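You operate a simulated robot arm through the tools that you are given. There is no shell and no other tool. Be economical: measure what you need, move in short steps, check, and stop when the job is done.

You are at the controls of a simulated robot arm. One attempt, no reset.

## Task
Switch off, free the stitched shoe and move it to the tall stand.
Fine: foot up by its lever and motor off first, then the slide plate to load; seat the shoe on the stand's jack; leave the other shoe alone.

The check looks at the end state, three seconds after you hand in, the way a careful person would. Anything else that was tipped, shoved, dropped, spilled or broken makes it a failure.

## Robot
A 7-joint arm with a two-finger parallel gripper on a trunk, on a base that drives. Base frame: it is fixed to the floor where the robot stands at the start and does not move with it; the origin is under the middle of the robot, x ahead of it, y to its left, z up. Lengths are in mm, angles in degrees, forces in N, time in s.
With the tool pointing down near the work surface it reaches from about 100 to 620 mm from the robot's upright axis, wherever it stands. Its first joint turns from -166.0 to 166.0 degrees. Places, roughly: black lever [600, -100, 1300]; black switch [400, 300, 900]; slide plate [600, -100, 900]; stand jack [300, -900, 800]. Payload 3.43 kg.
The tool frame sits at the grasp point between the pads (the TCP): z along the fingers, y along the line on which they close. The tips reach 30 mm beyond it. The gripper opens to 94 mm. The fingers are 28 mm wide and 10 mm thick; the gripper's body (50 by 96 mm) begins 55 mm behind the TCP.
Orientation is that of the tool frame in the base frame, as [roll, pitch, yaw] about the fixed x, y, z axes, in that order (R = Rz(yaw) Ry(pitch) Rx(roll)). With the fingers straight down and closing along the base's y, the tool's x points along the base's -x, its y along +y and its z along -z.

## Interface
- The arm moves only by the tool jog_arm. Its argument "rows" is a list of rows, each a list of 7 numbers: the finger opening in cm, from 0 to 9.4, then the shift along the base's x, y, z in cm, then the turn, a rotation vector about the base's x, y, z in degrees. In form: [[fingers, x, y, z, rx, ry, rz], ...]. A call has 1 to 20 rows; each row shifts and turns the commanded pose from where the row before left it. Each row takes 0.2 s and may step no farther than 50 mm and 8.6 degrees from the row before; otherwise, or with a gripper value out of range, the whole call is refused. Where a pose cannot be reached the arm comes as near as it can. A force on the tool above 40 N (or 10 N above the force at the start of the call, whichever is more), or a blocked arm, ends the call early, and 0.2 s more pass. The fingers move at their own pace (about 108 mm/s each) and stop on an object; they squeeze with about 43 N. The grip force told is the motor's: it shows also when the fingers shut on nothing. Time passes only in rows, and 0.2 s behind the last, so rows that do not move let the fingers close. The reply holds the time, the measured pose of the TCP, the force on the tool along the base axes, the opening and the grip force, in the units named above and with some noise, with the torque about the TCP (base axes, N m) and any sound that the robot's microphone picked up.
- Cameras (640 x 400 px; columns grow to the right, rows downward): "scene" is now at [421.5, -66.3, 1510.2]; the picture's right is [0.00, -0.17, 0.99], its down [-0.51, 0.85, 0.15] and it looks along [-0.86, -0.51, -0.09] (base axes); focal length 214 px, centre (320, 200). "wrist" rides on the gripper at [76, 14, -103] in the tool frame; the picture's right is [-0.18, 0.98, 0.00], its down [-0.75, -0.14, -0.64] and it looks along [-0.63, -0.12, 0.77] (tool axes); focal length 243 px, centre (320, 200). There is no depth. A picture from a camera that has moved, and an enlarged one, comes with that camera's place and axes in the base frame and with its lens.
- camera(camera): a new picture of that camera. It takes no simulated time.
- lift_body(by): slides the trunk up (or, below 0, down) by that many mm; the arm and the scene camera ride with it, the base frame stays. It gives what a move gives, with no picture.
- roll_base(legs): drives the robot by 1 to 6 legs, each [ahead, left, turn to the left] in mm, mm and degrees, along the robot's own axes; the way and the turn of a leg run together, so that a leg with both is an arc; at most 1500 mm and 180 degrees a leg. The arm and the cameras ride along, it lands a little off, and it stops where it bumps. It gives what a move gives.
- pan_tilt(pan, tilt): turns the head with the scene camera to pan (to the left, within 80 degrees either way) and tilt (down, from -29 to 69), counted from straight ahead of the robot. It gives what a move gives.
- zoom(camera, box): a new picture of the part [left, top, right, bottom] of that camera's present view, enlarged. It takes no simulated time.
- close_job(): hands the job in; it is judged then, once.

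Work in short steps. Places have to be worked out from the pictures, the camera data and where the tool is seen: move nearer, look again, correct. Check each grasp and each placing, and mend what went wrong. You have 120 turns and 78 pictures in all, those below and enlarged ones among them. Open the gripper and draw the arm clear of the work before you hand the job in, unless the task says otherwise; then end with one line.

The tools are called after "Request:" as name(argument=value, ...) on one line, values as JSON. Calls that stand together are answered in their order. jog_arm: Moves the arm, as the interface text tells. Its arguments: {"type":"object","properties":{"rows":{"type":"array","items":{"type":"array","items":{"type":"number"}}}},"required":["rows"]} The other tools are called the same way: lift_body (by) slides the trunk up or down; roll_base (legs) drives the base; pan_tilt (pan, tilt) turns the head that bears the scene camera; camera (camera) takes a picture; zoom (camera, box) takes an enlarged picture of a part of a camera's view; close_job () hands the job in.

At the start:

```text
clock: 0.0
eef_pos: [399.5, 1.8, 1391.5]
orientation: [179.9, 0.0, 179.9]
contact_force: [0.4, 0.6, -0.4]
ft_torque: [0.01, -0.05, 0.04]
opening: 94.0
finger_force: 0.1
trunk travel left (down, up): [-375.0, 215.0]
robot x, y, heading: [1.1, -1.1, -0.1]
head pan, tilt: [-80.2, 59.1]
```

scene: 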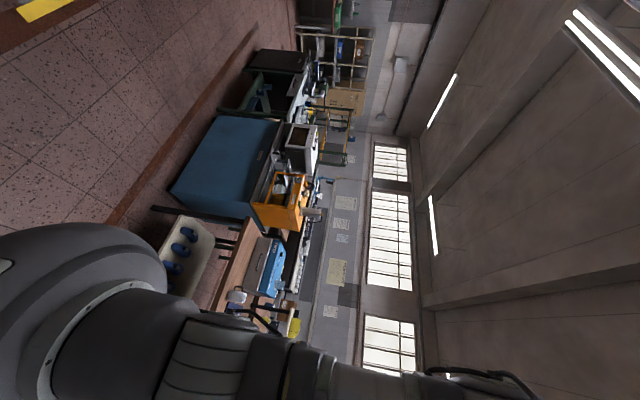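
wrist: 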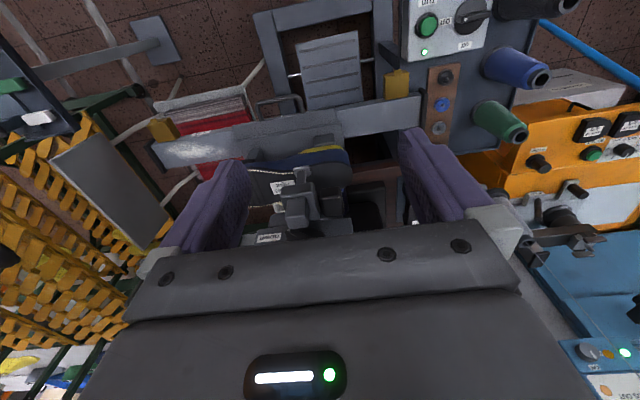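

The scene camera looks off to the side, so I'll turn the head to look ahead before anything else.

Request:
pan_tilt(pan=0, tilt=30)

Request:
camera(camera="scene")

```text
clock: 1.5
eef_pos: [398.5, 1.1, 1390.4]
orientation: [-179.9, 0.0, -180.0]
contact_force: [0.1, 0.8, -0.1]
ft_torque: [0.0, 0.0, -0.01]
opening: 94.2
finger_force: 0.0
trunk travel left (down, up): [-375.0, 215.0]
robot x, y, heading: [-1.5, -4.4, 0.1]
head pan, tilt: [0.0, 30.0]
```

```text
75 pictures are left
camera scene: at [462.5, 0.3, 1431.3], right [0.0, -1.0, 0.0], down [-0.87, 0.0, 0.5], along [-0.5, 0.0, -0.87], focal length 214 px, centre (320, 200)
```

scene: 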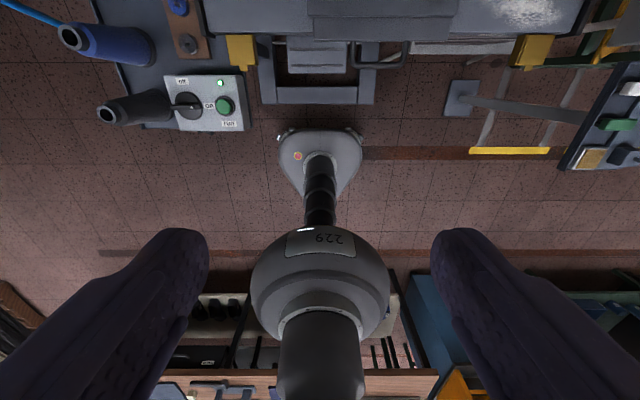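

The head has an offset of about 90° in tilt, so tilt -29 should give a forward-and-down view.

Request:
pan_tilt(pan=0, tilt=-29)

Request:
camera(camera="scene")

```text
clock: 2.8
eef_pos: [399.2, 2.7, 1390.6]
orientation: [180.0, 0.0, -180.0]
contact_force: [-0.1, -0.4, 0.4]
ft_torque: [-0.04, 0.04, 0.03]
opening: 94.0
finger_force: 0.1
trunk travel left (down, up): [-375.0, 215.0]
robot x, y, heading: [3.2, 1.3, -0.1]
head pan, tilt: [0.0, -28.6]
```

```text
74 pictures are left
camera scene: at [550.9, 0.4, 1454.6], right [0.0, -1.0, 0.0], down [-0.88, 0.0, -0.48], along [0.48, 0.0, -0.88], focal length 214 px, centre (320, 200)
```

scene: 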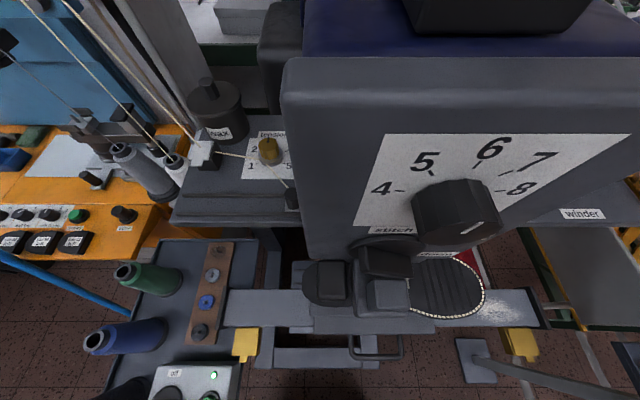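

The machine stands right ahead of the arm. I'll zoom both views to find the lever, foot, switch box and shoe.

Request:
zoom(camera="wrist", box=[120, 0, 560, 260])

Request:
zoom(camera="scene", box=[120, 200, 560, 400])

```text
1.45 times, centred on (340, 130) of wrist
camera zoom: at [323.4, 16.2, 1494.4], right [0.18, 0.98, 0.0], down [0.75, -0.14, 0.64], along [0.63, -0.12, -0.77], focal length 353 px, centre (291, 302)
```

zoom: 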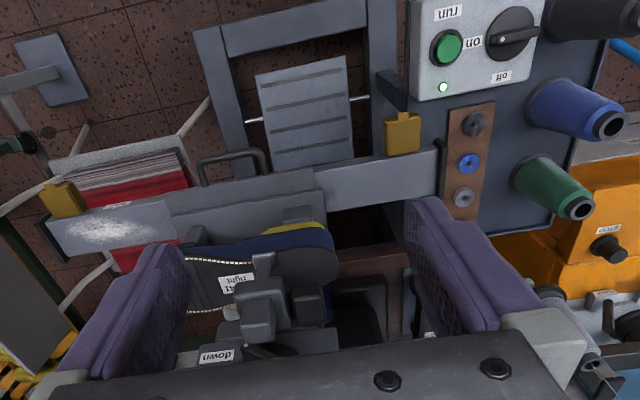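

```text
1.45 times, centred on (340, 300) of scene
camera zoom: at [550.9, 0.4, 1454.6], right [0.0, -1.0, 0.0], down [-0.88, 0.0, -0.48], along [0.48, 0.0, -0.88], focal length 312 px, centre (291, 54)
```

zoom: 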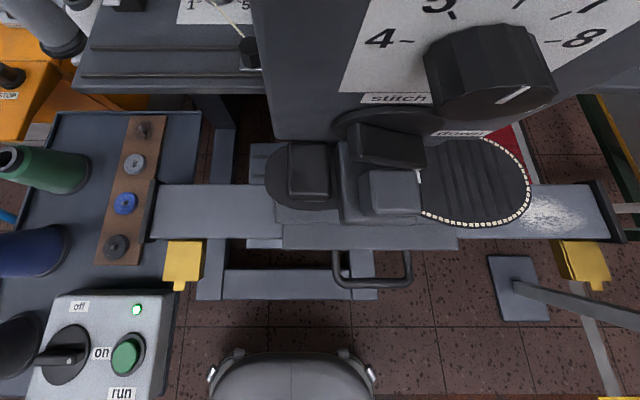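

The view is too close to make things out, so I'll back off 350 mm and look again.

Request:
roll_base(legs=[[-350, 0, 0]])

Request:
camera(camera="scene")

Request:
camera(camera="wrist")

```text
clock: 5.1
eef_pos: [45.5, 0.6, 1391.5]
orientation: [-180.0, 0.0, 180.0]
contact_force: [-0.6, -0.3, -0.1]
ft_torque: [-0.04, -0.07, -0.05]
opening: 93.9
finger_force: 0.0
trunk travel left (down, up): [-375.0, 215.0]
robot x, y, heading: [-349.1, 1.5, 0.1]
head pan, tilt: [0.0, -28.6]
```

```text
71 pictures are left
camera scene: at [197.7, 0.1, 1455.2], right [0.0, -1.0, 0.0], down [-0.88, 0.0, -0.48], along [0.48, 0.0, -0.88], focal length 214 px, centre (320, 200)
```

scene: 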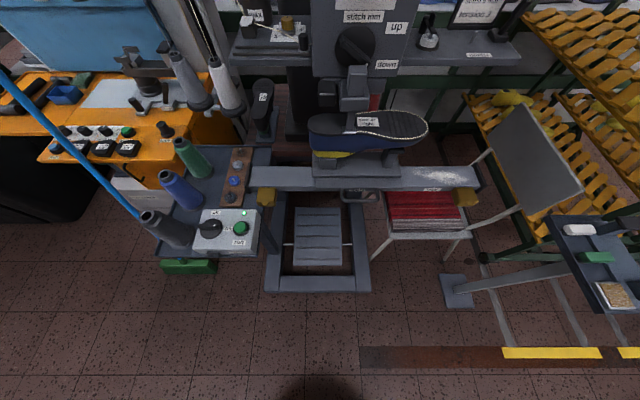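

```text
70 pictures are left
camera wrist: at [-29.9, 16.0, 1494.7], right [0.18, 0.98, 0.0], down [0.75, -0.14, 0.64], along [0.63, -0.12, -0.77], focal length 243 px, centre (320, 200)
```

wrist: 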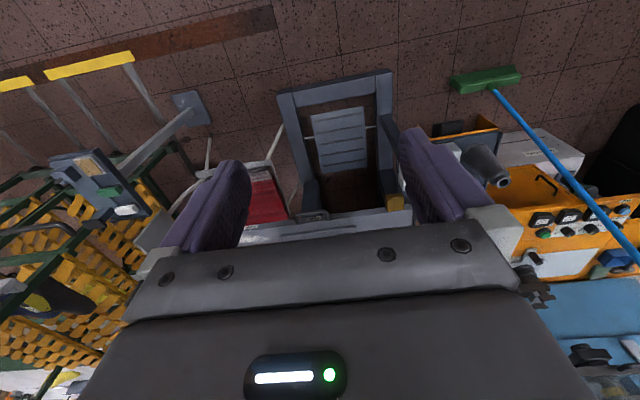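

Much clearer: shoe on a last on the slide plate, lever with up/down labels, switch box. Zooming in on it.

Request:
zoom(camera="scene", box=[240, 0, 500, 210])

Request:
zoom(camera="scene", box=[130, 130, 330, 280])

Request:
zoom(camera="scene", box=[430, 60, 640, 340])

```text
1.90 times, centred on (370, 105) of scene
camera zoom: at [197.7, 0.1, 1455.2], right [0.0, -1.0, 0.0], down [-0.88, 0.0, -0.48], along [0.48, 0.0, -0.88], focal length 408 px, centre (225, 381)
```

zoom: 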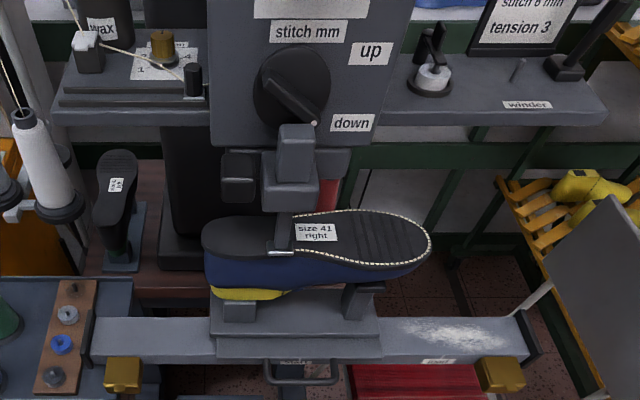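

```text
2.67 times, centred on (230, 205) of scene
camera zoom: at [197.7, 0.1, 1455.2], right [0.0, -1.0, 0.0], down [-0.88, 0.0, -0.48], along [0.48, 0.0, -0.88], focal length 572 px, centre (560, 187)
```

zoom: 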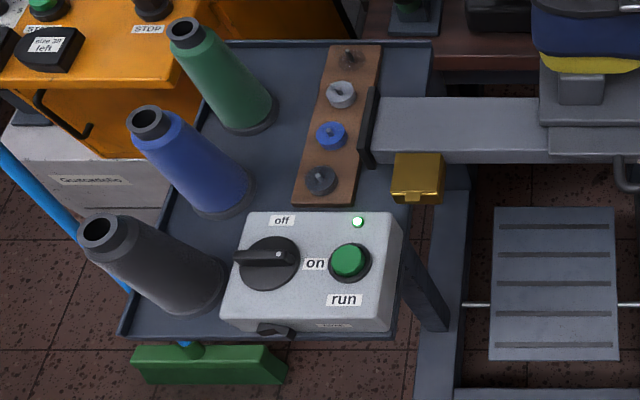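

```text
1.43 times, centred on (535, 200) of scene
camera zoom: at [197.7, 0.1, 1455.2], right [0.0, -1.0, 0.0], down [-0.88, 0.0, -0.48], along [0.48, 0.0, -0.88], focal length 306 px, centre (13, 200)
```

zoom: 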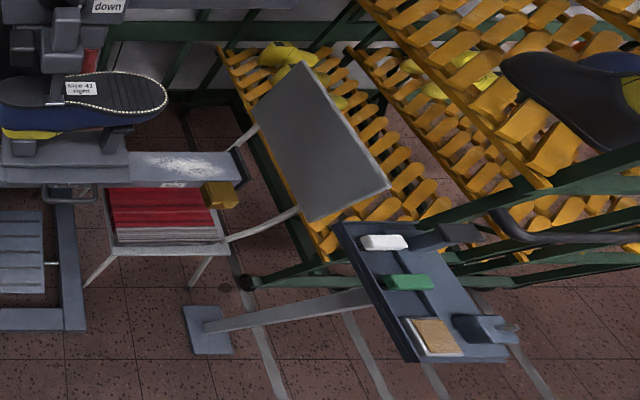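

Knob bar points right to "on" (off is at the top), lever points "down", and "load" is marked at the right end of the rail. Now look toward the tall stand on the right.

Request:
pan_tilt(pan=-70, tilt=-29)

Request:
camera(camera="scene")

```text
clock: 6.5
eef_pos: [46.5, 1.1, 1390.4]
orientation: [-180.0, 0.1, 180.0]
contact_force: [0.4, -0.8, -0.3]
ft_torque: [-0.02, 0.01, 0.0]
opening: 94.2
finger_force: 0.1
trunk travel left (down, up): [-375.0, 215.0]
robot x, y, heading: [-354.0, -0.7, 0.2]
head pan, tilt: [-70.0, -28.6]
```

```text
66 pictures are left
camera scene: at [198.7, -62.9, 1498.7], right [0.0, -0.34, 0.94], down [-0.88, -0.45, -0.16], along [0.48, -0.82, -0.3], focal length 214 px, centre (320, 200)
```

scene: 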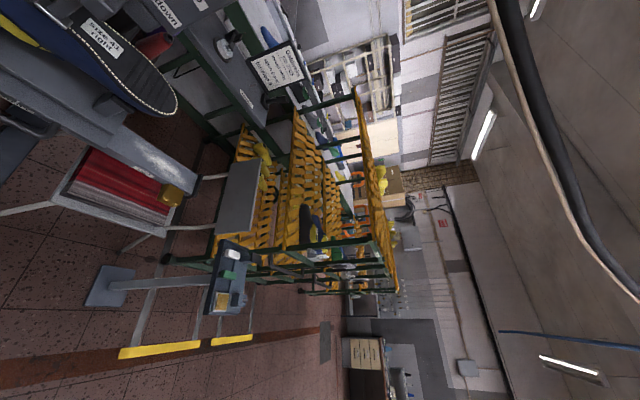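

Request:
zoom(camera="scene", box=[150, 200, 310, 350])

Request:
zoom(camera="scene", box=[0, 0, 200, 220])

```text
2.67 times, centred on (230, 275) of scene
camera zoom: at [198.7, -62.9, 1498.7], right [0.0, -0.34, 0.94], down [-0.88, -0.45, -0.16], along [0.48, -0.82, -0.3], focal length 572 px, centre (560, 0)
```

zoom: 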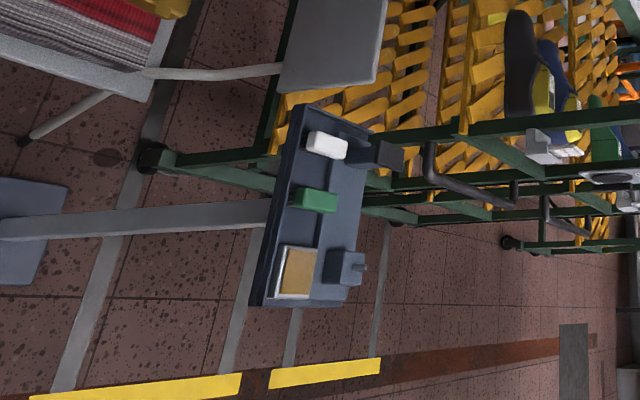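

```text
1.82 times, centred on (100, 110) of scene
camera zoom: at [198.7, -62.9, 1498.7], right [0.0, -0.34, 0.94], down [-0.88, -0.45, -0.16], along [0.48, -0.82, -0.3], focal length 390 px, centre (720, 364)
```

zoom: 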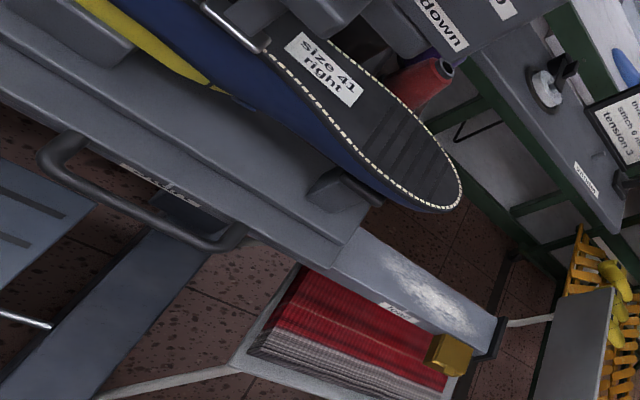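

Stand's jack is on the tray: heel block with pin at the -x side, toe rest toward +x. First the lever: I'll turn the tool to point forward (+x).

Request:
jog_arm(rows=[[0, 0, 0, 0, 0, -8.5, 0], [0, 0, 0, 0, 0, -8.5, 0], [0, 0, 0, 0, 0, -8.5, 0], [0, 0, 0, 0, 0, -8.5, 0], [0, 0, 0, 0, 0, -8.5, 0], [0, 0, 0, 0, 0, -8.5, 0], [0, 0, 0, 0, 0, -8.5, 0], [0, 0, 0, 0, 0, -8.5, 0], [0, 0, 0, 0, 0, -8.5, 0], [0, 0, 0, 0, 0, -8.5, 0], [0, 0, 0, 0, 0, -5, 0]])

Request:
pan_tilt(pan=0, tilt=-29)

Request:
camera(camera="scene")

Request:
camera(camera="wrist")

```text
clock: 8.9
eef_pos: [143.9, 1.2, 1447.8]
orientation: [22.4, 89.9, 22.4]
contact_force: [-0.3, 0.1, 0.8]
ft_torque: [0.0, 0.0, 0.02]
opening: 0.0
finger_force: 32.8
out of reach, approached as far as the arm can: row 6, 7, 8, 9, 10, 11
trunk travel left (down, up): [-375.0, 215.0]
robot x, y, heading: [-351.5, -1.2, -0.1]
head pan, tilt: [-70.0, -28.6]
```

```text
clock: 10.3
eef_pos: [144.5, 1.6, 1447.4]
orientation: [135.8, 89.9, 135.9]
contact_force: [-0.1, -0.5, -0.2]
ft_torque: [-0.01, 0.02, 0.02]
opening: 0.2
finger_force: 33.0
trunk travel left (down, up): [-375.0, 215.0]
robot x, y, heading: [-352.9, 1.1, -0.0]
head pan, tilt: [0.0, -28.6]
```

```text
63 pictures are left
camera scene: at [83.5, 0.6, 1597.8], right [0.0, -1.0, 0.0], down [0.48, 0.0, -0.88], along [0.88, 0.0, 0.48], focal length 214 px, centre (320, 200)
```

scene: 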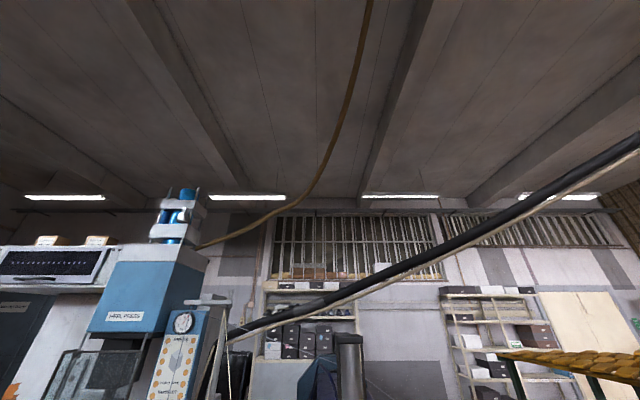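

```text
62 pictures are left
camera wrist: at [42.5, 16.6, 1371.8], right [0.0, 0.98, 0.18], down [-0.64, -0.14, 0.75], along [0.77, -0.12, 0.63], focal length 243 px, centre (320, 200)
```

wrist: 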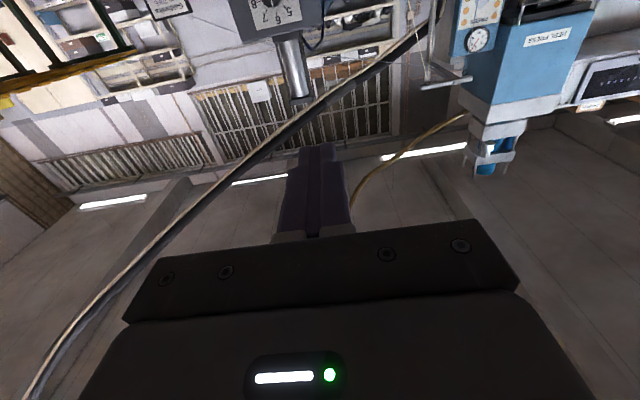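

The scene camera actually rides on the arm, so with the tool level, positive tilt looks down. The tool is level now; I'll tilt down 30.

Request:
pan_tilt(pan=0, tilt=30)

Request:
camera(camera="scene")

```text
clock: 11.6
eef_pos: [144.5, 1.9, 1447.3]
orientation: [138.3, 89.8, 138.3]
contact_force: [-0.2, 0.4, 0.1]
ft_torque: [-0.01, -0.01, -0.01]
opening: 0.0
finger_force: 33.2
trunk travel left (down, up): [-375.0, 215.0]
robot x, y, heading: [-350.1, 4.5, -0.2]
head pan, tilt: [0.0, 30.0]
```

```text
61 pictures are left
camera scene: at [106.9, 0.7, 1509.5], right [0.0, -1.0, 0.0], down [-0.5, 0.0, -0.87], along [0.87, 0.0, -0.5], focal length 214 px, centre (320, 200)
```

scene: 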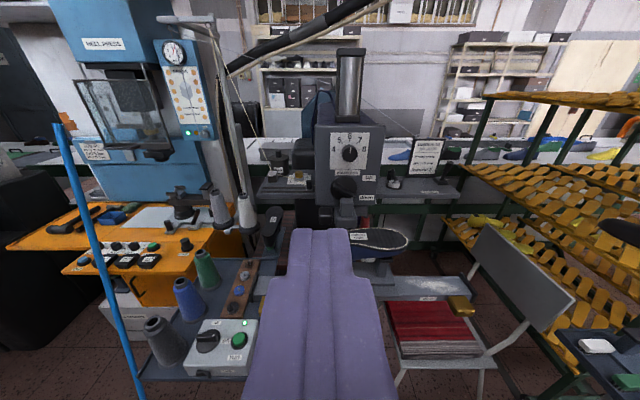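

Request:
zoom(camera="scene", box=[270, 110, 430, 240])

```text
3.08 times, centred on (350, 175) of scene
camera zoom: at [106.9, 0.7, 1509.5], right [0.0, -1.0, 0.0], down [-0.5, 0.0, -0.87], along [0.87, 0.0, -0.5], focal length 660 px, centre (228, 277)
```

zoom: 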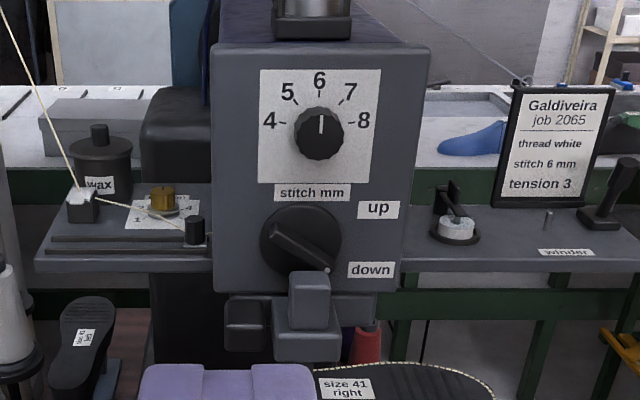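

Lever pivot works out at about (585, -58, 1270), with its tip lower right. I'll push its upper-left end down with the closed fingers. Driving nearer.

Request:
roll_base(legs=[[330, 0, 0]])

Request:
jog_arm(rows=[[0, 0, -0.9, -4, 0, 0, 0], [0, 0, -0.9, -4, 0, 0, 0], [0, 0, -0.9, -4, 0, 0, 0], [0, 0, -0.8, 0, 0, 0, 0]])

Request:
camera(camera="scene")

```text
clock: 13.8
eef_pos: [474.9, 0.8, 1446.2]
orientation: [145.9, 89.9, 145.8]
contact_force: [1.3, 0.2, -0.2]
ft_torque: [0.01, -0.04, 0.0]
opening: 0.0
finger_force: 32.9
trunk travel left (down, up): [-375.0, 215.0]
robot x, y, heading: [-20.7, 0.9, -0.1]
head pan, tilt: [0.0, 30.0]
```

```text
clock: 14.8
eef_pos: [485.6, -34.3, 1329.5]
orientation: [32.1, 89.9, 31.9]
contact_force: [0.0, -1.3, 0.2]
ft_torque: [0.02, -0.02, 0.01]
opening: 0.1
finger_force: 33.0
out of reach, approached as far as the arm can: row 1, 2
trunk travel left (down, up): [-375.0, 215.0]
robot x, y, heading: [-24.4, 0.3, -0.1]
head pan, tilt: [0.0, 30.0]
```

```text
59 pictures are left
camera scene: at [447.8, -35.1, 1390.2], right [0.0, -1.0, 0.0], down [-0.5, 0.0, -0.87], along [0.87, 0.0, -0.5], focal length 214 px, centre (320, 200)
```

scene: 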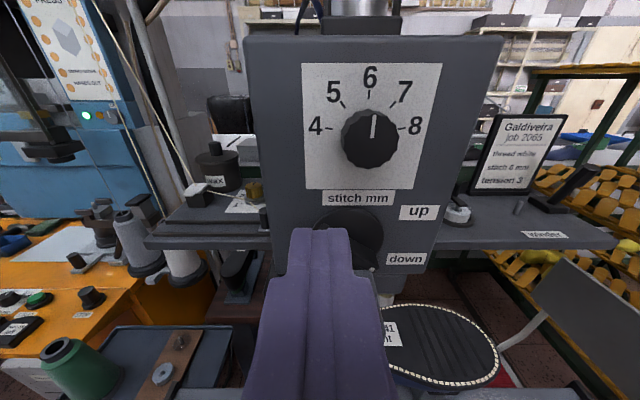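

Finger is in line with the upper-left bar end. Lower to z≈1315 and advance so the tips sit in front of the face, guarded.

Request:
jog_arm(rows=[[0, 0, -0.1, -1.4, 0, 0, 0], [0, 2, 0, 0, 0, 0, 0], [0, 2, 0, 0, 0, 0, 0], [0, 1.7, 0, 0, 0, 0, 0], [0, 0, 0, 0, 0, 0, 0]])

Request:
camera(camera="scene")

Request:
camera(camera="wrist")

```text
clock: 16.0
eef_pos: [542.9, -36.6, 1314.4]
orientation: [110.6, 89.8, 110.6]
contact_force: [-0.3, -0.1, -1.2]
ft_torque: [0.0, 0.04, 0.02]
opening: 0.1
finger_force: 32.8
trunk travel left (down, up): [-375.0, 215.0]
robot x, y, heading: [-20.9, 2.2, -0.1]
head pan, tilt: [0.0, 30.0]
```

```text
58 pictures are left
camera scene: at [506.2, -37.2, 1376.3], right [0.0, -1.0, 0.0], down [-0.5, 0.0, -0.87], along [0.87, 0.0, -0.5], focal length 214 px, centre (320, 200)
```

scene: 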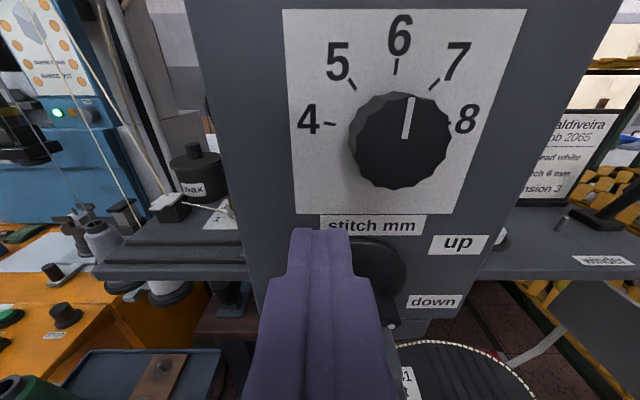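

```text
57 pictures are left
camera wrist: at [441.9, -21.3, 1238.7], right [0.0, 0.98, 0.18], down [-0.64, -0.14, 0.75], along [0.77, -0.12, 0.63], focal length 243 px, centre (320, 200)
```

wrist: 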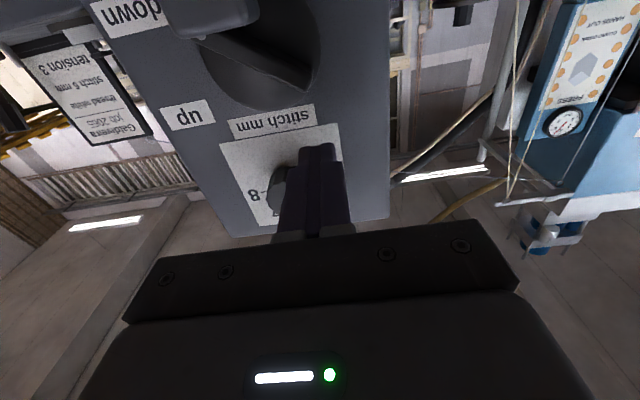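

Refined: pivot z≈1258, bar end at about y −33, z 1272. Advance 10 mm more and push down in small steps.

Request:
jog_arm(rows=[[0, 1.0, 0.2, 0, 0, 0, 0], [0, 0, 0, -1, 0, 0, 0], [0, 0, 0, -1, 0, 0, 0], [0, 0, 0, -0.7, 0, 0, 0], [0, 0, 0, -0.7, 0, 0, 0], [0, 0, 0, -0.7, 0, 0, 0], [0, 0, 0, -0.7, 0, 0, 0]])

Request:
camera(camera="wrist")

```text
clock: 17.6
eef_pos: [553.4, -37.5, 1265.5]
orientation: [146.8, 89.9, 146.4]
contact_force: [1.6, 1.5, 1.5]
ft_torque: [0.04, -0.05, 0.12]
opening: 0.1
finger_force: 33.3
trunk travel left (down, up): [-375.0, 215.0]
robot x, y, heading: [-21.3, -0.1, -0.2]
head pan, tilt: [0.0, 30.0]
```

```text
56 pictures are left
camera wrist: at [451.2, -22.4, 1190.7], right [0.01, 0.98, 0.18], down [-0.64, -0.14, 0.75], along [0.77, -0.12, 0.63], focal length 243 px, centre (320, 200)
```

wrist: 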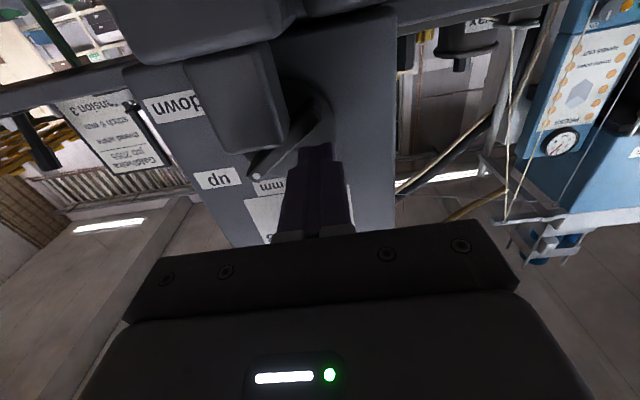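

The lever now tilts toward "up" with little force. Push a little further to check for the end stop.

Request:
jog_arm(rows=[[0, 0, 0, -0.4, 0, 0, 0], [0, 0, 0, -0.4, 0, 0, 0], [0, 0, 0, 0, 0, 0, 0]])

Request:
camera(camera="wrist")

```text
clock: 18.5
eef_pos: [553.2, -35.5, 1261.9]
orientation: [-3.9, 89.2, -4.2]
contact_force: [-4.7, 0.7, 9.3]
ft_torque: [-0.06, -0.19, -0.02]
opening: 0.0
finger_force: 32.9
trunk travel left (down, up): [-375.0, 215.0]
robot x, y, heading: [-19.9, 0.7, -0.2]
head pan, tilt: [0.0, 30.0]
stopped in row 3: the force on the tool passed its limit at 42 N (the readings are from after the stop); the commanded pose is now the measured one
```

```text
55 pictures are left
camera wrist: at [452.6, -19.5, 1186.0], right [0.0, 0.98, 0.18], down [-0.65, -0.14, 0.74], along [0.76, -0.12, 0.64], focal length 243 px, centre (320, 200)
```

wrist: 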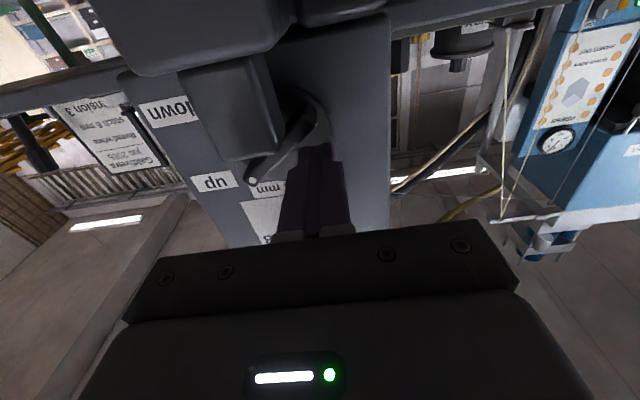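

Hit the end stop: lever is fully up. Raise off it and back away, then check the foot from the scene camera.

Request:
jog_arm(rows=[[0, 0, 0, 1, 0, 0, 0], [0, 0, 0.2, 2, 0, 0, 0], [0, -4, 0, 1, 0, 0, 0], [0, -4, 0, 2, 0, 0, 0], [0, -4, 0.5, 2, 0, 0, 0]])

Request:
roll_base(legs=[[-300, 0, 0]])

Request:
zoom(camera="scene", box=[240, 100, 440, 260])

```text
clock: 19.7
eef_pos: [482.0, -34.4, 1337.3]
orientation: [-3.7, 89.4, -3.9]
contact_force: [0.2, 0.9, -1.1]
ft_torque: [-0.03, 0.03, 0.01]
opening: 0.0
finger_force: 33.0
out of reach, approached as far as the arm can: row 4, 5
trunk travel left (down, up): [-375.0, 215.0]
robot x, y, heading: [-22.5, -0.3, -0.4]
head pan, tilt: [0.0, 30.0]
```

```text
clock: 21.7
eef_pos: [181.9, -34.4, 1335.7]
orientation: [-3.1, 89.3, -3.3]
contact_force: [0.2, 0.0, -0.5]
ft_torque: [0.03, 0.01, -0.02]
opening: 0.0
finger_force: 33.0
trunk travel left (down, up): [-375.0, 215.0]
robot x, y, heading: [-319.8, 1.6, -0.0]
head pan, tilt: [0.0, 30.0]
```

```text
2.50 times, centred on (340, 180) of scene
camera zoom: at [143.9, -34.5, 1397.7], right [0.0, -1.0, 0.0], down [-0.49, 0.0, -0.87], along [0.87, 0.0, -0.49], focal length 536 px, centre (270, 250)
```

zoom: 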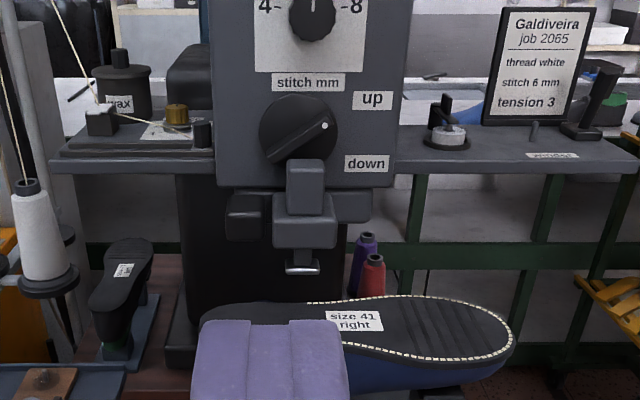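

Foot is up. Next the switch: return the tool to pointing down, pre-turned -90° about z so the fingers close along x, and view the switch box.

Request:
jog_arm(rows=[[0, 0, 0, 0, 0, 8.5, 0], [0, 0, 0, 0, 0, 8.5, 0], [0, 0, 0, 0, 0, 8.5, 0], [0, 0, 0, 0, 0, 8.5, 0], [0, 0, 0, 0, 0, 8.5, 0], [0, 0, 0, 0, 0, 8.5, 0], [0, 0, 0, 0, 0, 8.5, 0], [0, 0, 0, 0, 0, 8.5, 0], [0, 0, 0, 0, 0, 8.5, 0], [0, 0, 0, 0, 0, 8.5, 0], [5, 0, 0, 0, 0, 4.3, 0]])

Request:
jog_arm(rows=[[5, 0, 2, 0, 0, 0, -8.5], [5, 0, 2, 0, 0, 0, -8.5], [5, 0, 2, 0, 0, 0, -8.5], [5, 0, 2, 0, 0, 0, -8.5], [5, 0, 2, 0, 0, 0, -8.5], [5, 0, 2, 0, 0, 0, -8.5], [5, 0, 2, 0, 0, 0, -8.5], [5, 0, 2, 0, 0, 0, -8.5], [5, 0, 2, 0, 0, 0, -8.5], [5, 0, 2, 0, 0, 0, -8.5], [5, 0, 0, 0, 0, 0, -5]])

Request:
camera(camera="wrist")

```text
clock: 24.1
eef_pos: [183.9, -33.8, 1334.6]
orientation: [-179.9, 1.2, -179.9]
contact_force: [-0.4, 0.0, -0.2]
ft_torque: [0.04, 0.0, 0.01]
opening: 50.2
finger_force: 0.1
trunk travel left (down, up): [-375.0, 215.0]
robot x, y, heading: [-322.8, 3.1, 0.0]
head pan, tilt: [0.0, 30.0]
```

```text
clock: 26.5
eef_pos: [182.8, 166.2, 1335.7]
orientation: [-179.7, 1.2, 89.9]
contact_force: [-0.2, -0.9, -0.9]
ft_torque: [-0.01, 0.0, 0.04]
opening: 49.7
finger_force: 0.1
trunk travel left (down, up): [-375.0, 215.0]
robot x, y, heading: [-322.0, 0.5, 0.0]
head pan, tilt: [0.0, 30.0]
```

```text
53 pictures are left
camera wrist: at [198.3, 244.8, 1436.8], right [0.98, -0.19, 0.0], down [-0.14, -0.74, 0.66], along [-0.12, -0.65, -0.75], focal length 243 px, centre (320, 200)
```

wrist: 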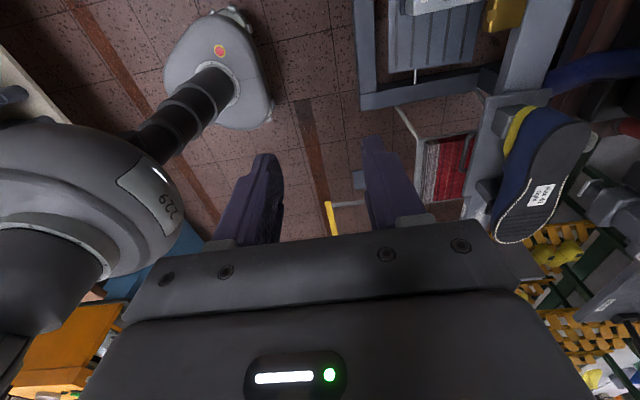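

Move over the switch by driving forward 215 and left 115 mm, then take both views.

Request:
roll_base(legs=[[215, 115, 0]])

Request:
camera(camera="wrist")

Request:
camera(camera="scene")

```text
clock: 28.3
eef_pos: [401.6, 278.7, 1334.1]
orientation: [-179.9, 1.5, 90.0]
contact_force: [0.7, 0.3, 0.2]
ft_torque: [-0.05, 0.01, -0.02]
opening: 50.0
finger_force: 0.1
trunk travel left (down, up): [-375.0, 215.0]
robot x, y, heading: [-104.2, 112.0, 0.0]
head pan, tilt: [0.0, 30.0]
```

```text
52 pictures are left
camera wrist: at [415.3, 358.4, 1436.0], right [0.98, -0.18, 0.0], down [-0.14, -0.74, 0.66], along [-0.12, -0.65, -0.75], focal length 243 px, centre (320, 200)
```

wrist: 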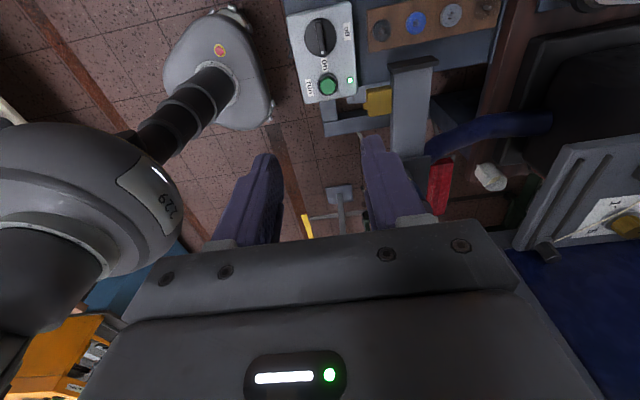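

```text
51 pictures are left
camera scene: at [402.2, 217.6, 1376.1], right [-1.0, 0.0, 0.0], down [0.0, 0.88, 0.48], along [0.0, 0.48, -0.88], focal length 214 px, centre (320, 200)
```

scene: 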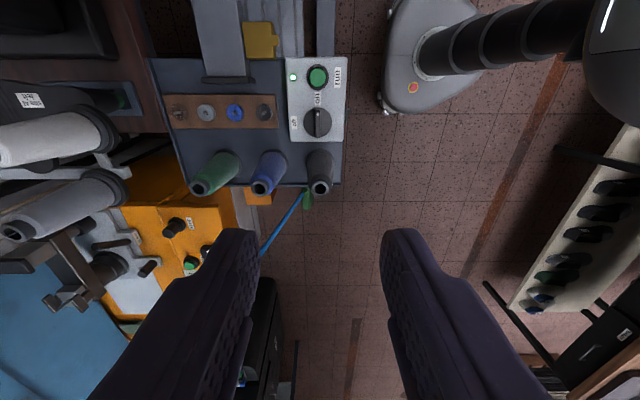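

Triangulated knob centre ≈ (405, 289, 906); pointer end toward -y. I'll push the pointer end round to +x with closed fingers; turn the tool back to default (camera on -x side, clear of the spool) and lower the trunk.

Request:
jog_arm(rows=[[0, 0, 0, 0, 0, 0, 8.5], [0, 0, 0, 0, 0, 0, 8.5], [0, 0, 0, 0, 0, 0, 8.5], [0, 0, 0, 0, 0, 0, 8.5], [0, 0, 0, 0, 0, 0, 8.5], [0, 0, 0, 0, 0, 0, 8.5], [0, -0.5, -0.3, 0, 0, 0, 8.5], [0, -0.5, -0.3, 0, 0, 0, 8.5], [0, -0.5, -0.3, 0, 0, 0, 8.5], [0, -0.5, -0.3, 0, 0, 0, 8.5], [0, 0, 0, 0, 0, 0, 5]])

Request:
lift_body(by=-300)

Request:
camera(camera="wrist")

Request:
camera(camera="scene")

```text
clock: 30.7
eef_pos: [379.0, 266.4, 1335.2]
orientation: [-179.8, 1.3, -179.9]
contact_force: [0.0, 0.4, 0.6]
ft_torque: [-0.03, 0.02, -0.02]
opening: 0.0
finger_force: 32.9
trunk travel left (down, up): [-375.0, 215.0]
robot x, y, heading: [-107.1, 115.6, -0.2]
head pan, tilt: [0.0, 30.0]
```

```text
clock: 33.7
eef_pos: [380.0, 265.7, 1035.0]
orientation: [-179.8, 1.4, 180.0]
contact_force: [0.4, 0.0, -0.5]
ft_torque: [0.02, 0.02, 0.01]
opening: 0.0
finger_force: 32.5
trunk travel left (down, up): [-75.0, 515.0]
robot x, y, heading: [-104.3, 114.1, -0.3]
head pan, tilt: [0.0, 30.0]
```

```text
50 pictures are left
camera wrist: at [301.2, 281.6, 1136.7], right [0.18, 0.98, 0.0], down [0.74, -0.14, 0.66], along [0.65, -0.12, -0.75], focal length 243 px, centre (320, 200)
```

wrist: 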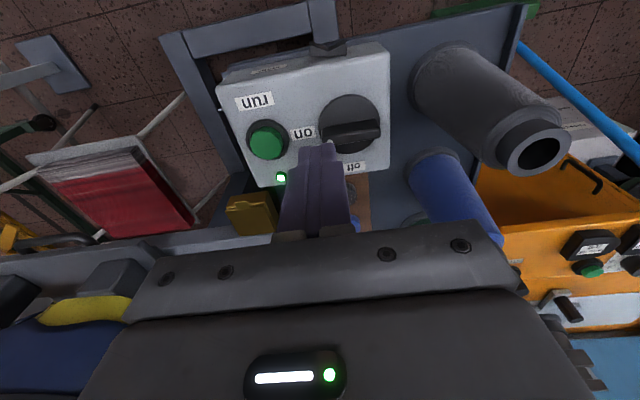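

```text
49 pictures are left
camera scene: at [441.8, 265.8, 1076.7], right [0.0, -1.0, 0.0], down [-0.88, 0.0, 0.48], along [-0.48, 0.0, -0.88], focal length 214 px, centre (320, 200)
```

scene: 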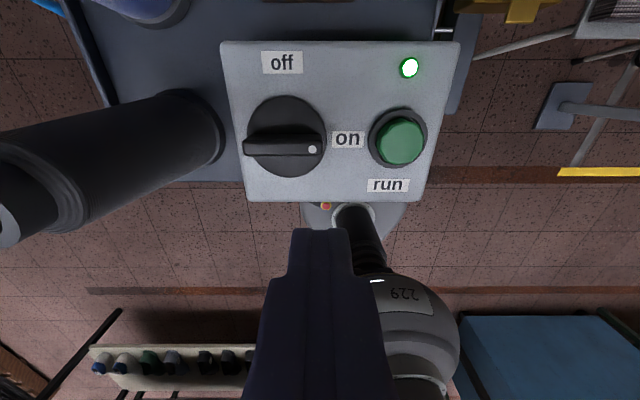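

Knob refined to (403, 292), fin top ≈ 918. Shift to x≈374,y≈271 and descend to tip z≈907, guarded.

Request:
jog_arm(rows=[[0, -0.7, 0.5, 0, 0, 0, 0], [0, 0, 0, -4, 0, 0, 0], [0, 0, 0, -3, 0, 0, 0], [0, 0, 0, -1.5, 0, 0, 0], [0, 0, 0, -1.3, 0, 0, 0], [0, 0, 0, 0, 0, 0, 0]])

Request:
camera(camera="scene")

```text
clock: 34.9
eef_pos: [370.8, 271.1, 945.9]
orientation: [180.0, 2.1, -179.9]
contact_force: [-14.4, -4.3, 25.7]
ft_torque: [-0.16, 0.72, 0.08]
opening: 0.0
finger_force: 33.0
trunk travel left (down, up): [-75.0, 515.0]
robot x, y, heading: [-104.6, 111.0, 0.1]
head pan, tilt: [0.0, 30.0]
stopped in row 6: the force on the tool passed its limit at 50 N (the readings are from after the stop); the commanded pose is now the measured one
```

```text
48 pictures are left
camera scene: at [433.7, 270.2, 987.6], right [0.0, -1.0, 0.0], down [-0.88, 0.0, 0.47], along [-0.47, 0.0, -0.88], focal length 214 px, centre (320, 200)
```

scene: 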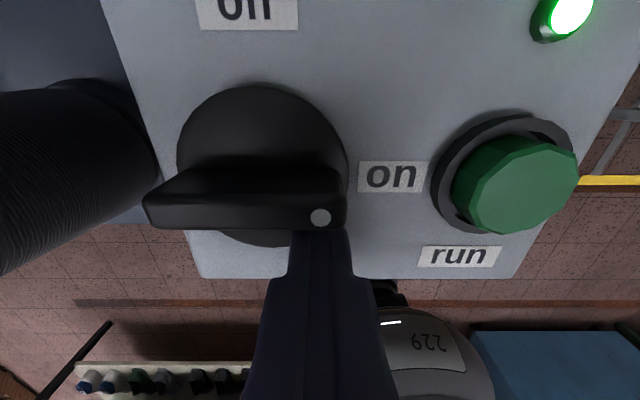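

The tip touched the panel/disc at z≈916, just beside the fin's pointer end. Raise 4 mm and sweep the arc toward "off".

Request:
jog_arm(rows=[[0, 0, 0, 0.4, 0, 0, 0], [0, 1.0, 0, 0, 0, 0, 0], [0, 0.6, -0.1, 0, 0, 0, 0], [0, 0.6, -0.3, 0, 0, 0, 0], [0, 0.5, -0.3, 0, 0, 0, 0], [0, 0.5, 0, 0, 0, 0, 0], [0, 0.6, 0.1, 0, 0, 0, 0], [0, 0.6, 0.1, 0, 0, 0, 0]])

Request:
camera(camera="scene")

```text
clock: 36.7
eef_pos: [419.2, 268.4, 947.1]
orientation: [-180.0, 1.9, -179.9]
contact_force: [-0.3, 0.7, -0.3]
ft_torque: [-0.01, 0.02, 0.01]
opening: 0.0
finger_force: 33.1
trunk travel left (down, up): [-75.0, 515.0]
robot x, y, heading: [-103.7, 112.9, -0.4]
head pan, tilt: [0.0, 30.0]
```

```text
47 pictures are left
camera scene: at [480.8, 266.3, 988.7], right [0.0, -1.0, 0.0], down [-0.88, 0.0, 0.47], along [-0.47, 0.0, -0.88], focal length 214 px, centre (320, 200)
```

scene: 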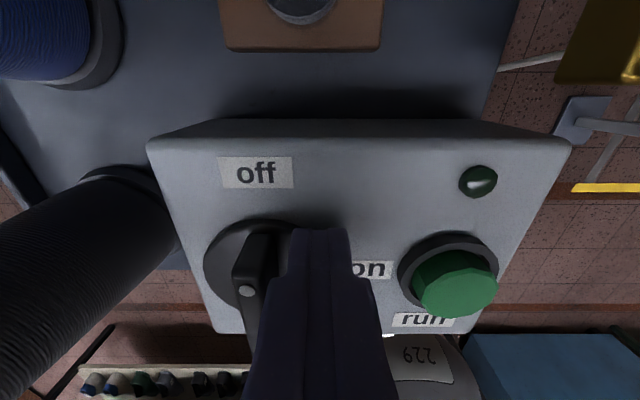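

The lamp is out and the pointer dot now faces +x ("off"). Lift away and check the angle.

Request:
jog_arm(rows=[[0, 0, -0.5, 1, 0, 0, 0], [0, -1, 0, 4, 0, 0, 0], [0, -2, 0, 4, 0, 0, 0], [0, -3, 0, 4, 0, 0, 0]])

Request:
camera(camera="scene")

```text
clock: 37.7
eef_pos: [358.7, 260.5, 1077.1]
orientation: [179.9, 1.9, -179.9]
contact_force: [0.6, 0.3, -0.4]
ft_torque: [0.0, 0.01, 0.04]
opening: 0.1
finger_force: 33.3
trunk travel left (down, up): [-75.0, 515.0]
robot x, y, heading: [-107.1, 115.4, -0.2]
head pan, tilt: [0.0, 30.0]
```

```text
46 pictures are left
camera scene: at [420.2, 260.8, 1119.1], right [0.0, -1.0, 0.0], down [-0.88, 0.0, 0.47], along [-0.47, 0.0, -0.88], focal length 214 px, centre (320, 200)
```

scene: 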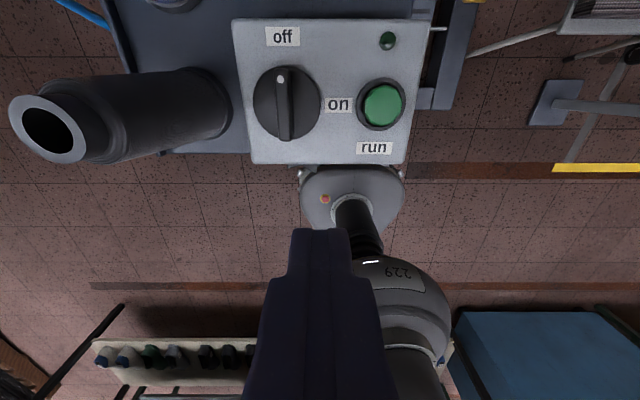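

Switch is off. Now drive right to look at the slide plate's handle.

Request:
roll_base(legs=[[0, -300, 0]])

Request:
camera(camera="wrist")

Request:
pan_tilt(pan=0, tilt=-29)

Request:
camera(camera="scene")

```text
clock: 39.8
eef_pos: [357.1, -42.5, 1076.9]
orientation: [180.0, 1.8, 179.9]
contact_force: [-1.0, 0.1, 0.3]
ft_torque: [-0.02, -0.03, 0.03]
opening: 0.3
finger_force: 33.5
trunk travel left (down, up): [-75.0, 515.0]
robot x, y, heading: [-106.7, -192.1, -0.3]
head pan, tilt: [0.0, 30.0]
```

```text
45 pictures are left
camera wrist: at [279.0, -27.9, 1177.6], right [0.19, 0.98, 0.01], down [0.73, -0.14, 0.67], along [0.66, -0.12, -0.75], focal length 243 px, centre (320, 200)
```

wrist: 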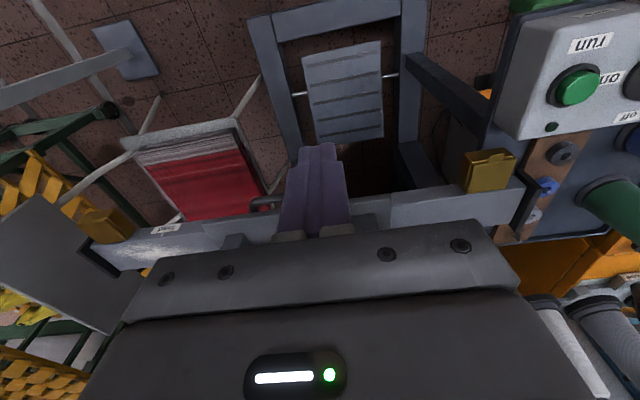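

```text
clock: 41.1
eef_pos: [357.1, -42.8, 1076.5]
orientation: [180.0, 1.8, 179.9]
contact_force: [0.4, 0.3, -0.2]
ft_torque: [0.0, -0.02, 0.02]
opening: 0.0
finger_force: 32.8
trunk travel left (down, up): [-75.0, 515.0]
robot x, y, heading: [-108.0, -194.3, -0.3]
head pan, tilt: [0.0, -28.6]
```

```text
44 pictures are left
camera scene: at [507.7, -43.9, 1145.1], right [0.0, -1.0, 0.0], down [-0.86, 0.0, -0.51], along [0.51, 0.0, -0.86], focal length 214 px, centre (320, 200)
```

scene: 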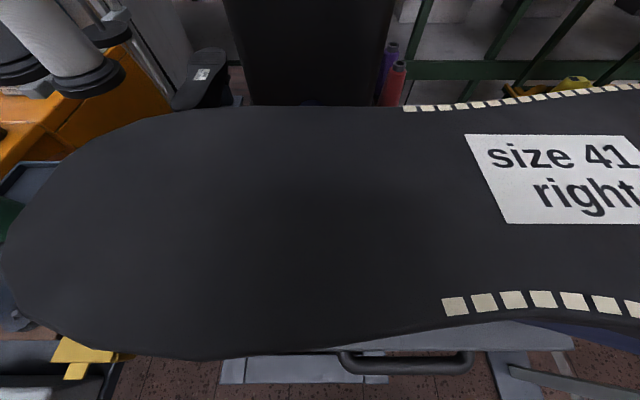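

Too close; back off 200 mm and re-view the slide and shoe.

Request:
roll_base(legs=[[-220, 0, 0]])

Request:
camera(camera="scene")

```text
clock: 42.8
eef_pos: [135.1, -41.6, 1076.1]
orientation: [-179.9, 1.9, 179.9]
contact_force: [-0.2, -0.3, 0.1]
ft_torque: [-0.01, 0.01, -0.01]
opening: 0.0
finger_force: 33.2
trunk travel left (down, up): [-75.0, 515.0]
robot x, y, heading: [-330.0, -190.4, -0.2]
head pan, tilt: [0.0, -28.6]
```

```text
43 pictures are left
camera scene: at [284.6, -42.3, 1145.3], right [0.0, -1.0, 0.0], down [-0.86, 0.0, -0.51], along [0.51, 0.0, -0.86], focal length 214 px, centre (320, 200)
```

scene: 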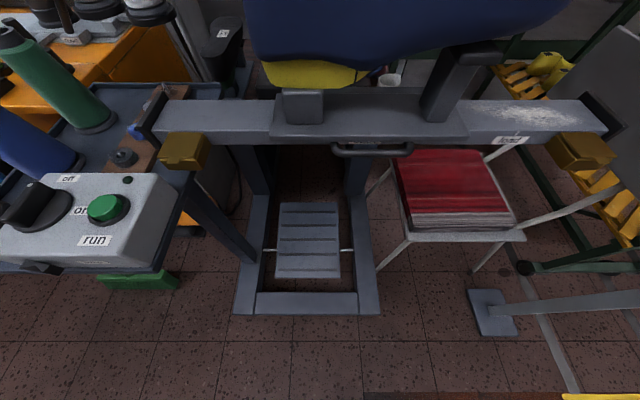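

Request:
zoom(camera="scene", box=[220, 0, 620, 180])

```text
1.60 times, centred on (420, 90) of scene
camera zoom: at [284.6, -42.3, 1145.3], right [0.0, -1.0, 0.0], down [-0.86, 0.0, -0.51], along [0.51, 0.0, -0.86], focal length 343 px, centre (160, 376)
```

zoom: 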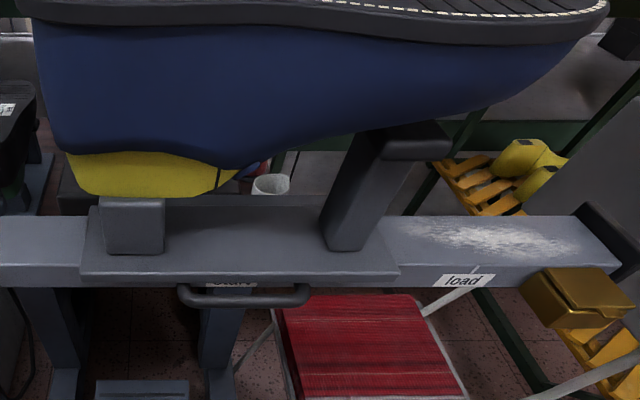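

Labels: "start" is under the handle and "load" about 185 mm to the right. I'll tilt the tool forward-down, lower it, and bring the closed finger to the left of the handle's left leg.

Request:
jog_arm(rows=[[0, 0, 0, -3, 0, -8.5, 0], [0, 0, 0, -3, 0, -8.5, 0], [0, 0, 0, -3, 0, -8.5, 0], [0, 0, 0, -3, 0, -8.5, 0]])

Request:
roll_base(legs=[[250, 0, 0]])

Request:
camera(camera="scene")

Request:
camera(camera="wrist")

```text
clock: 43.8
eef_pos: [132.4, -38.8, 955.8]
orientation: [180.0, 35.9, 180.0]
contact_force: [-1.1, -0.4, 0.7]
ft_torque: [0.01, -0.03, 0.02]
opening: 0.2
finger_force: 32.5
trunk travel left (down, up): [-75.0, 515.0]
robot x, y, heading: [-327.8, -187.9, 0.0]
head pan, tilt: [0.0, -28.6]
```

```text
clock: 45.6
eef_pos: [384.2, -43.0, 955.9]
orientation: [180.0, 35.9, 179.9]
contact_force: [-0.5, 0.9, 0.3]
ft_torque: [-0.01, 0.01, -0.01]
opening: 0.3
finger_force: 32.9
trunk travel left (down, up): [-75.0, 515.0]
robot x, y, heading: [-78.0, -189.9, 0.0]
head pan, tilt: [0.0, -28.6]
```

```text
41 pictures are left
camera scene: at [472.0, -44.1, 1096.1], right [0.0, -1.0, 0.0], down [-0.43, 0.0, -0.9], along [0.9, 0.0, -0.43], focal length 214 px, centre (320, 200)
```

scene: 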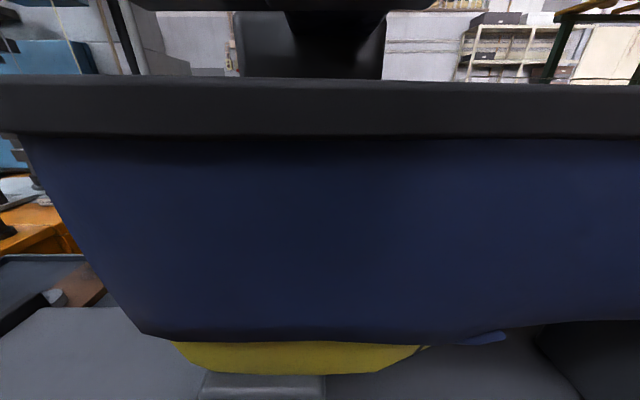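

```text
40 pictures are left
camera wrist: at [264.1, -27.8, 995.9], right [0.15, 0.98, 0.11], down [0.23, -0.14, 0.96], along [0.96, -0.12, -0.25], focal length 243 px, centre (320, 200)
```

wrist: 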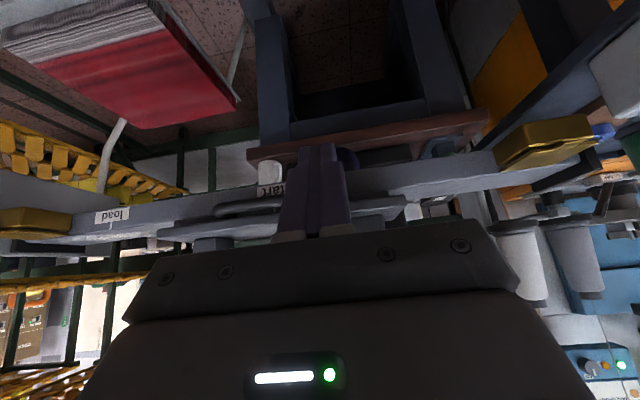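

The head sits beside the tool, so to keep it clear of the shoe I'll make the tool fully level and set the head tilt to 30.

Request:
jog_arm(rows=[[0, 0.5, 0.8, 0, 0, -8.5, 0], [0, 0.5, 0, 0, 0, -8.5, 0], [0, 0.5, 0, 0, 0, -8.5, 0], [0, 0.5, 0, 0, 0, -8.5, 0], [0, 0.5, 0, 0, 0, -8.5, 0], [0, 0.5, 0, 0, 0, -8.5, 0], [0, 0, 0, 0, 0, -2.5, 0]])

Request:
pan_tilt(pan=0, tilt=30)

Request:
camera(camera="scene")

Request:
camera(camera="wrist")

```text
clock: 47.2
eef_pos: [415.8, -35.3, 956.3]
orientation: [174.3, 89.5, 174.2]
contact_force: [0.5, -0.4, -0.4]
ft_torque: [-0.04, -0.02, 0.01]
opening: 0.1
finger_force: 32.6
trunk travel left (down, up): [-75.0, 515.0]
robot x, y, heading: [-76.5, -190.5, -0.3]
head pan, tilt: [0.0, -28.6]
```

```text
clock: 48.5
eef_pos: [415.1, -36.0, 956.8]
orientation: [170.8, 89.3, 170.7]
contact_force: [0.3, 0.7, 0.2]
ft_torque: [0.01, -0.02, 0.0]
opening: 0.1
finger_force: 32.9
trunk travel left (down, up): [-75.0, 515.0]
robot x, y, heading: [-80.8, -191.2, -0.1]
head pan, tilt: [0.0, 30.0]
```

```text
39 pictures are left
camera scene: at [378.6, -35.9, 1019.5], right [0.0, -1.0, 0.0], down [-0.51, 0.0, -0.86], along [0.86, 0.0, -0.51], focal length 214 px, centre (320, 200)
```

scene: 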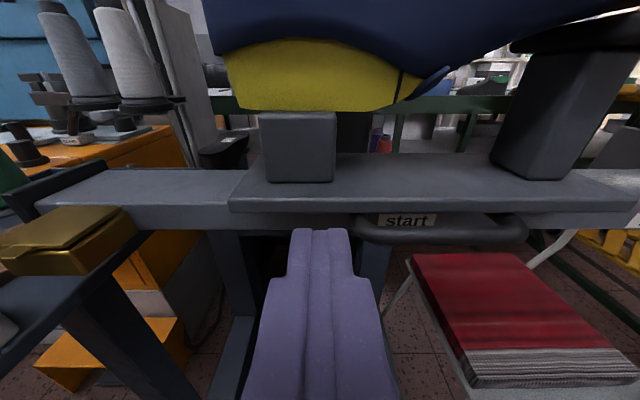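

```text
38 pictures are left
camera wrist: at [312.7, -19.8, 882.6], right [0.0, 0.98, 0.19], down [-0.63, -0.14, 0.76], along [0.77, -0.12, 0.62], focal length 243 px, centre (320, 200)
```

wrist: 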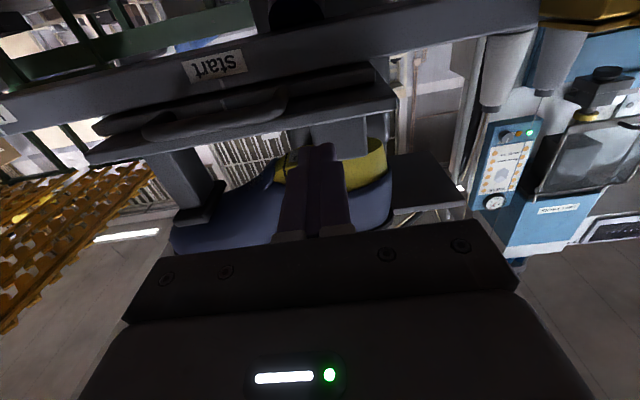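

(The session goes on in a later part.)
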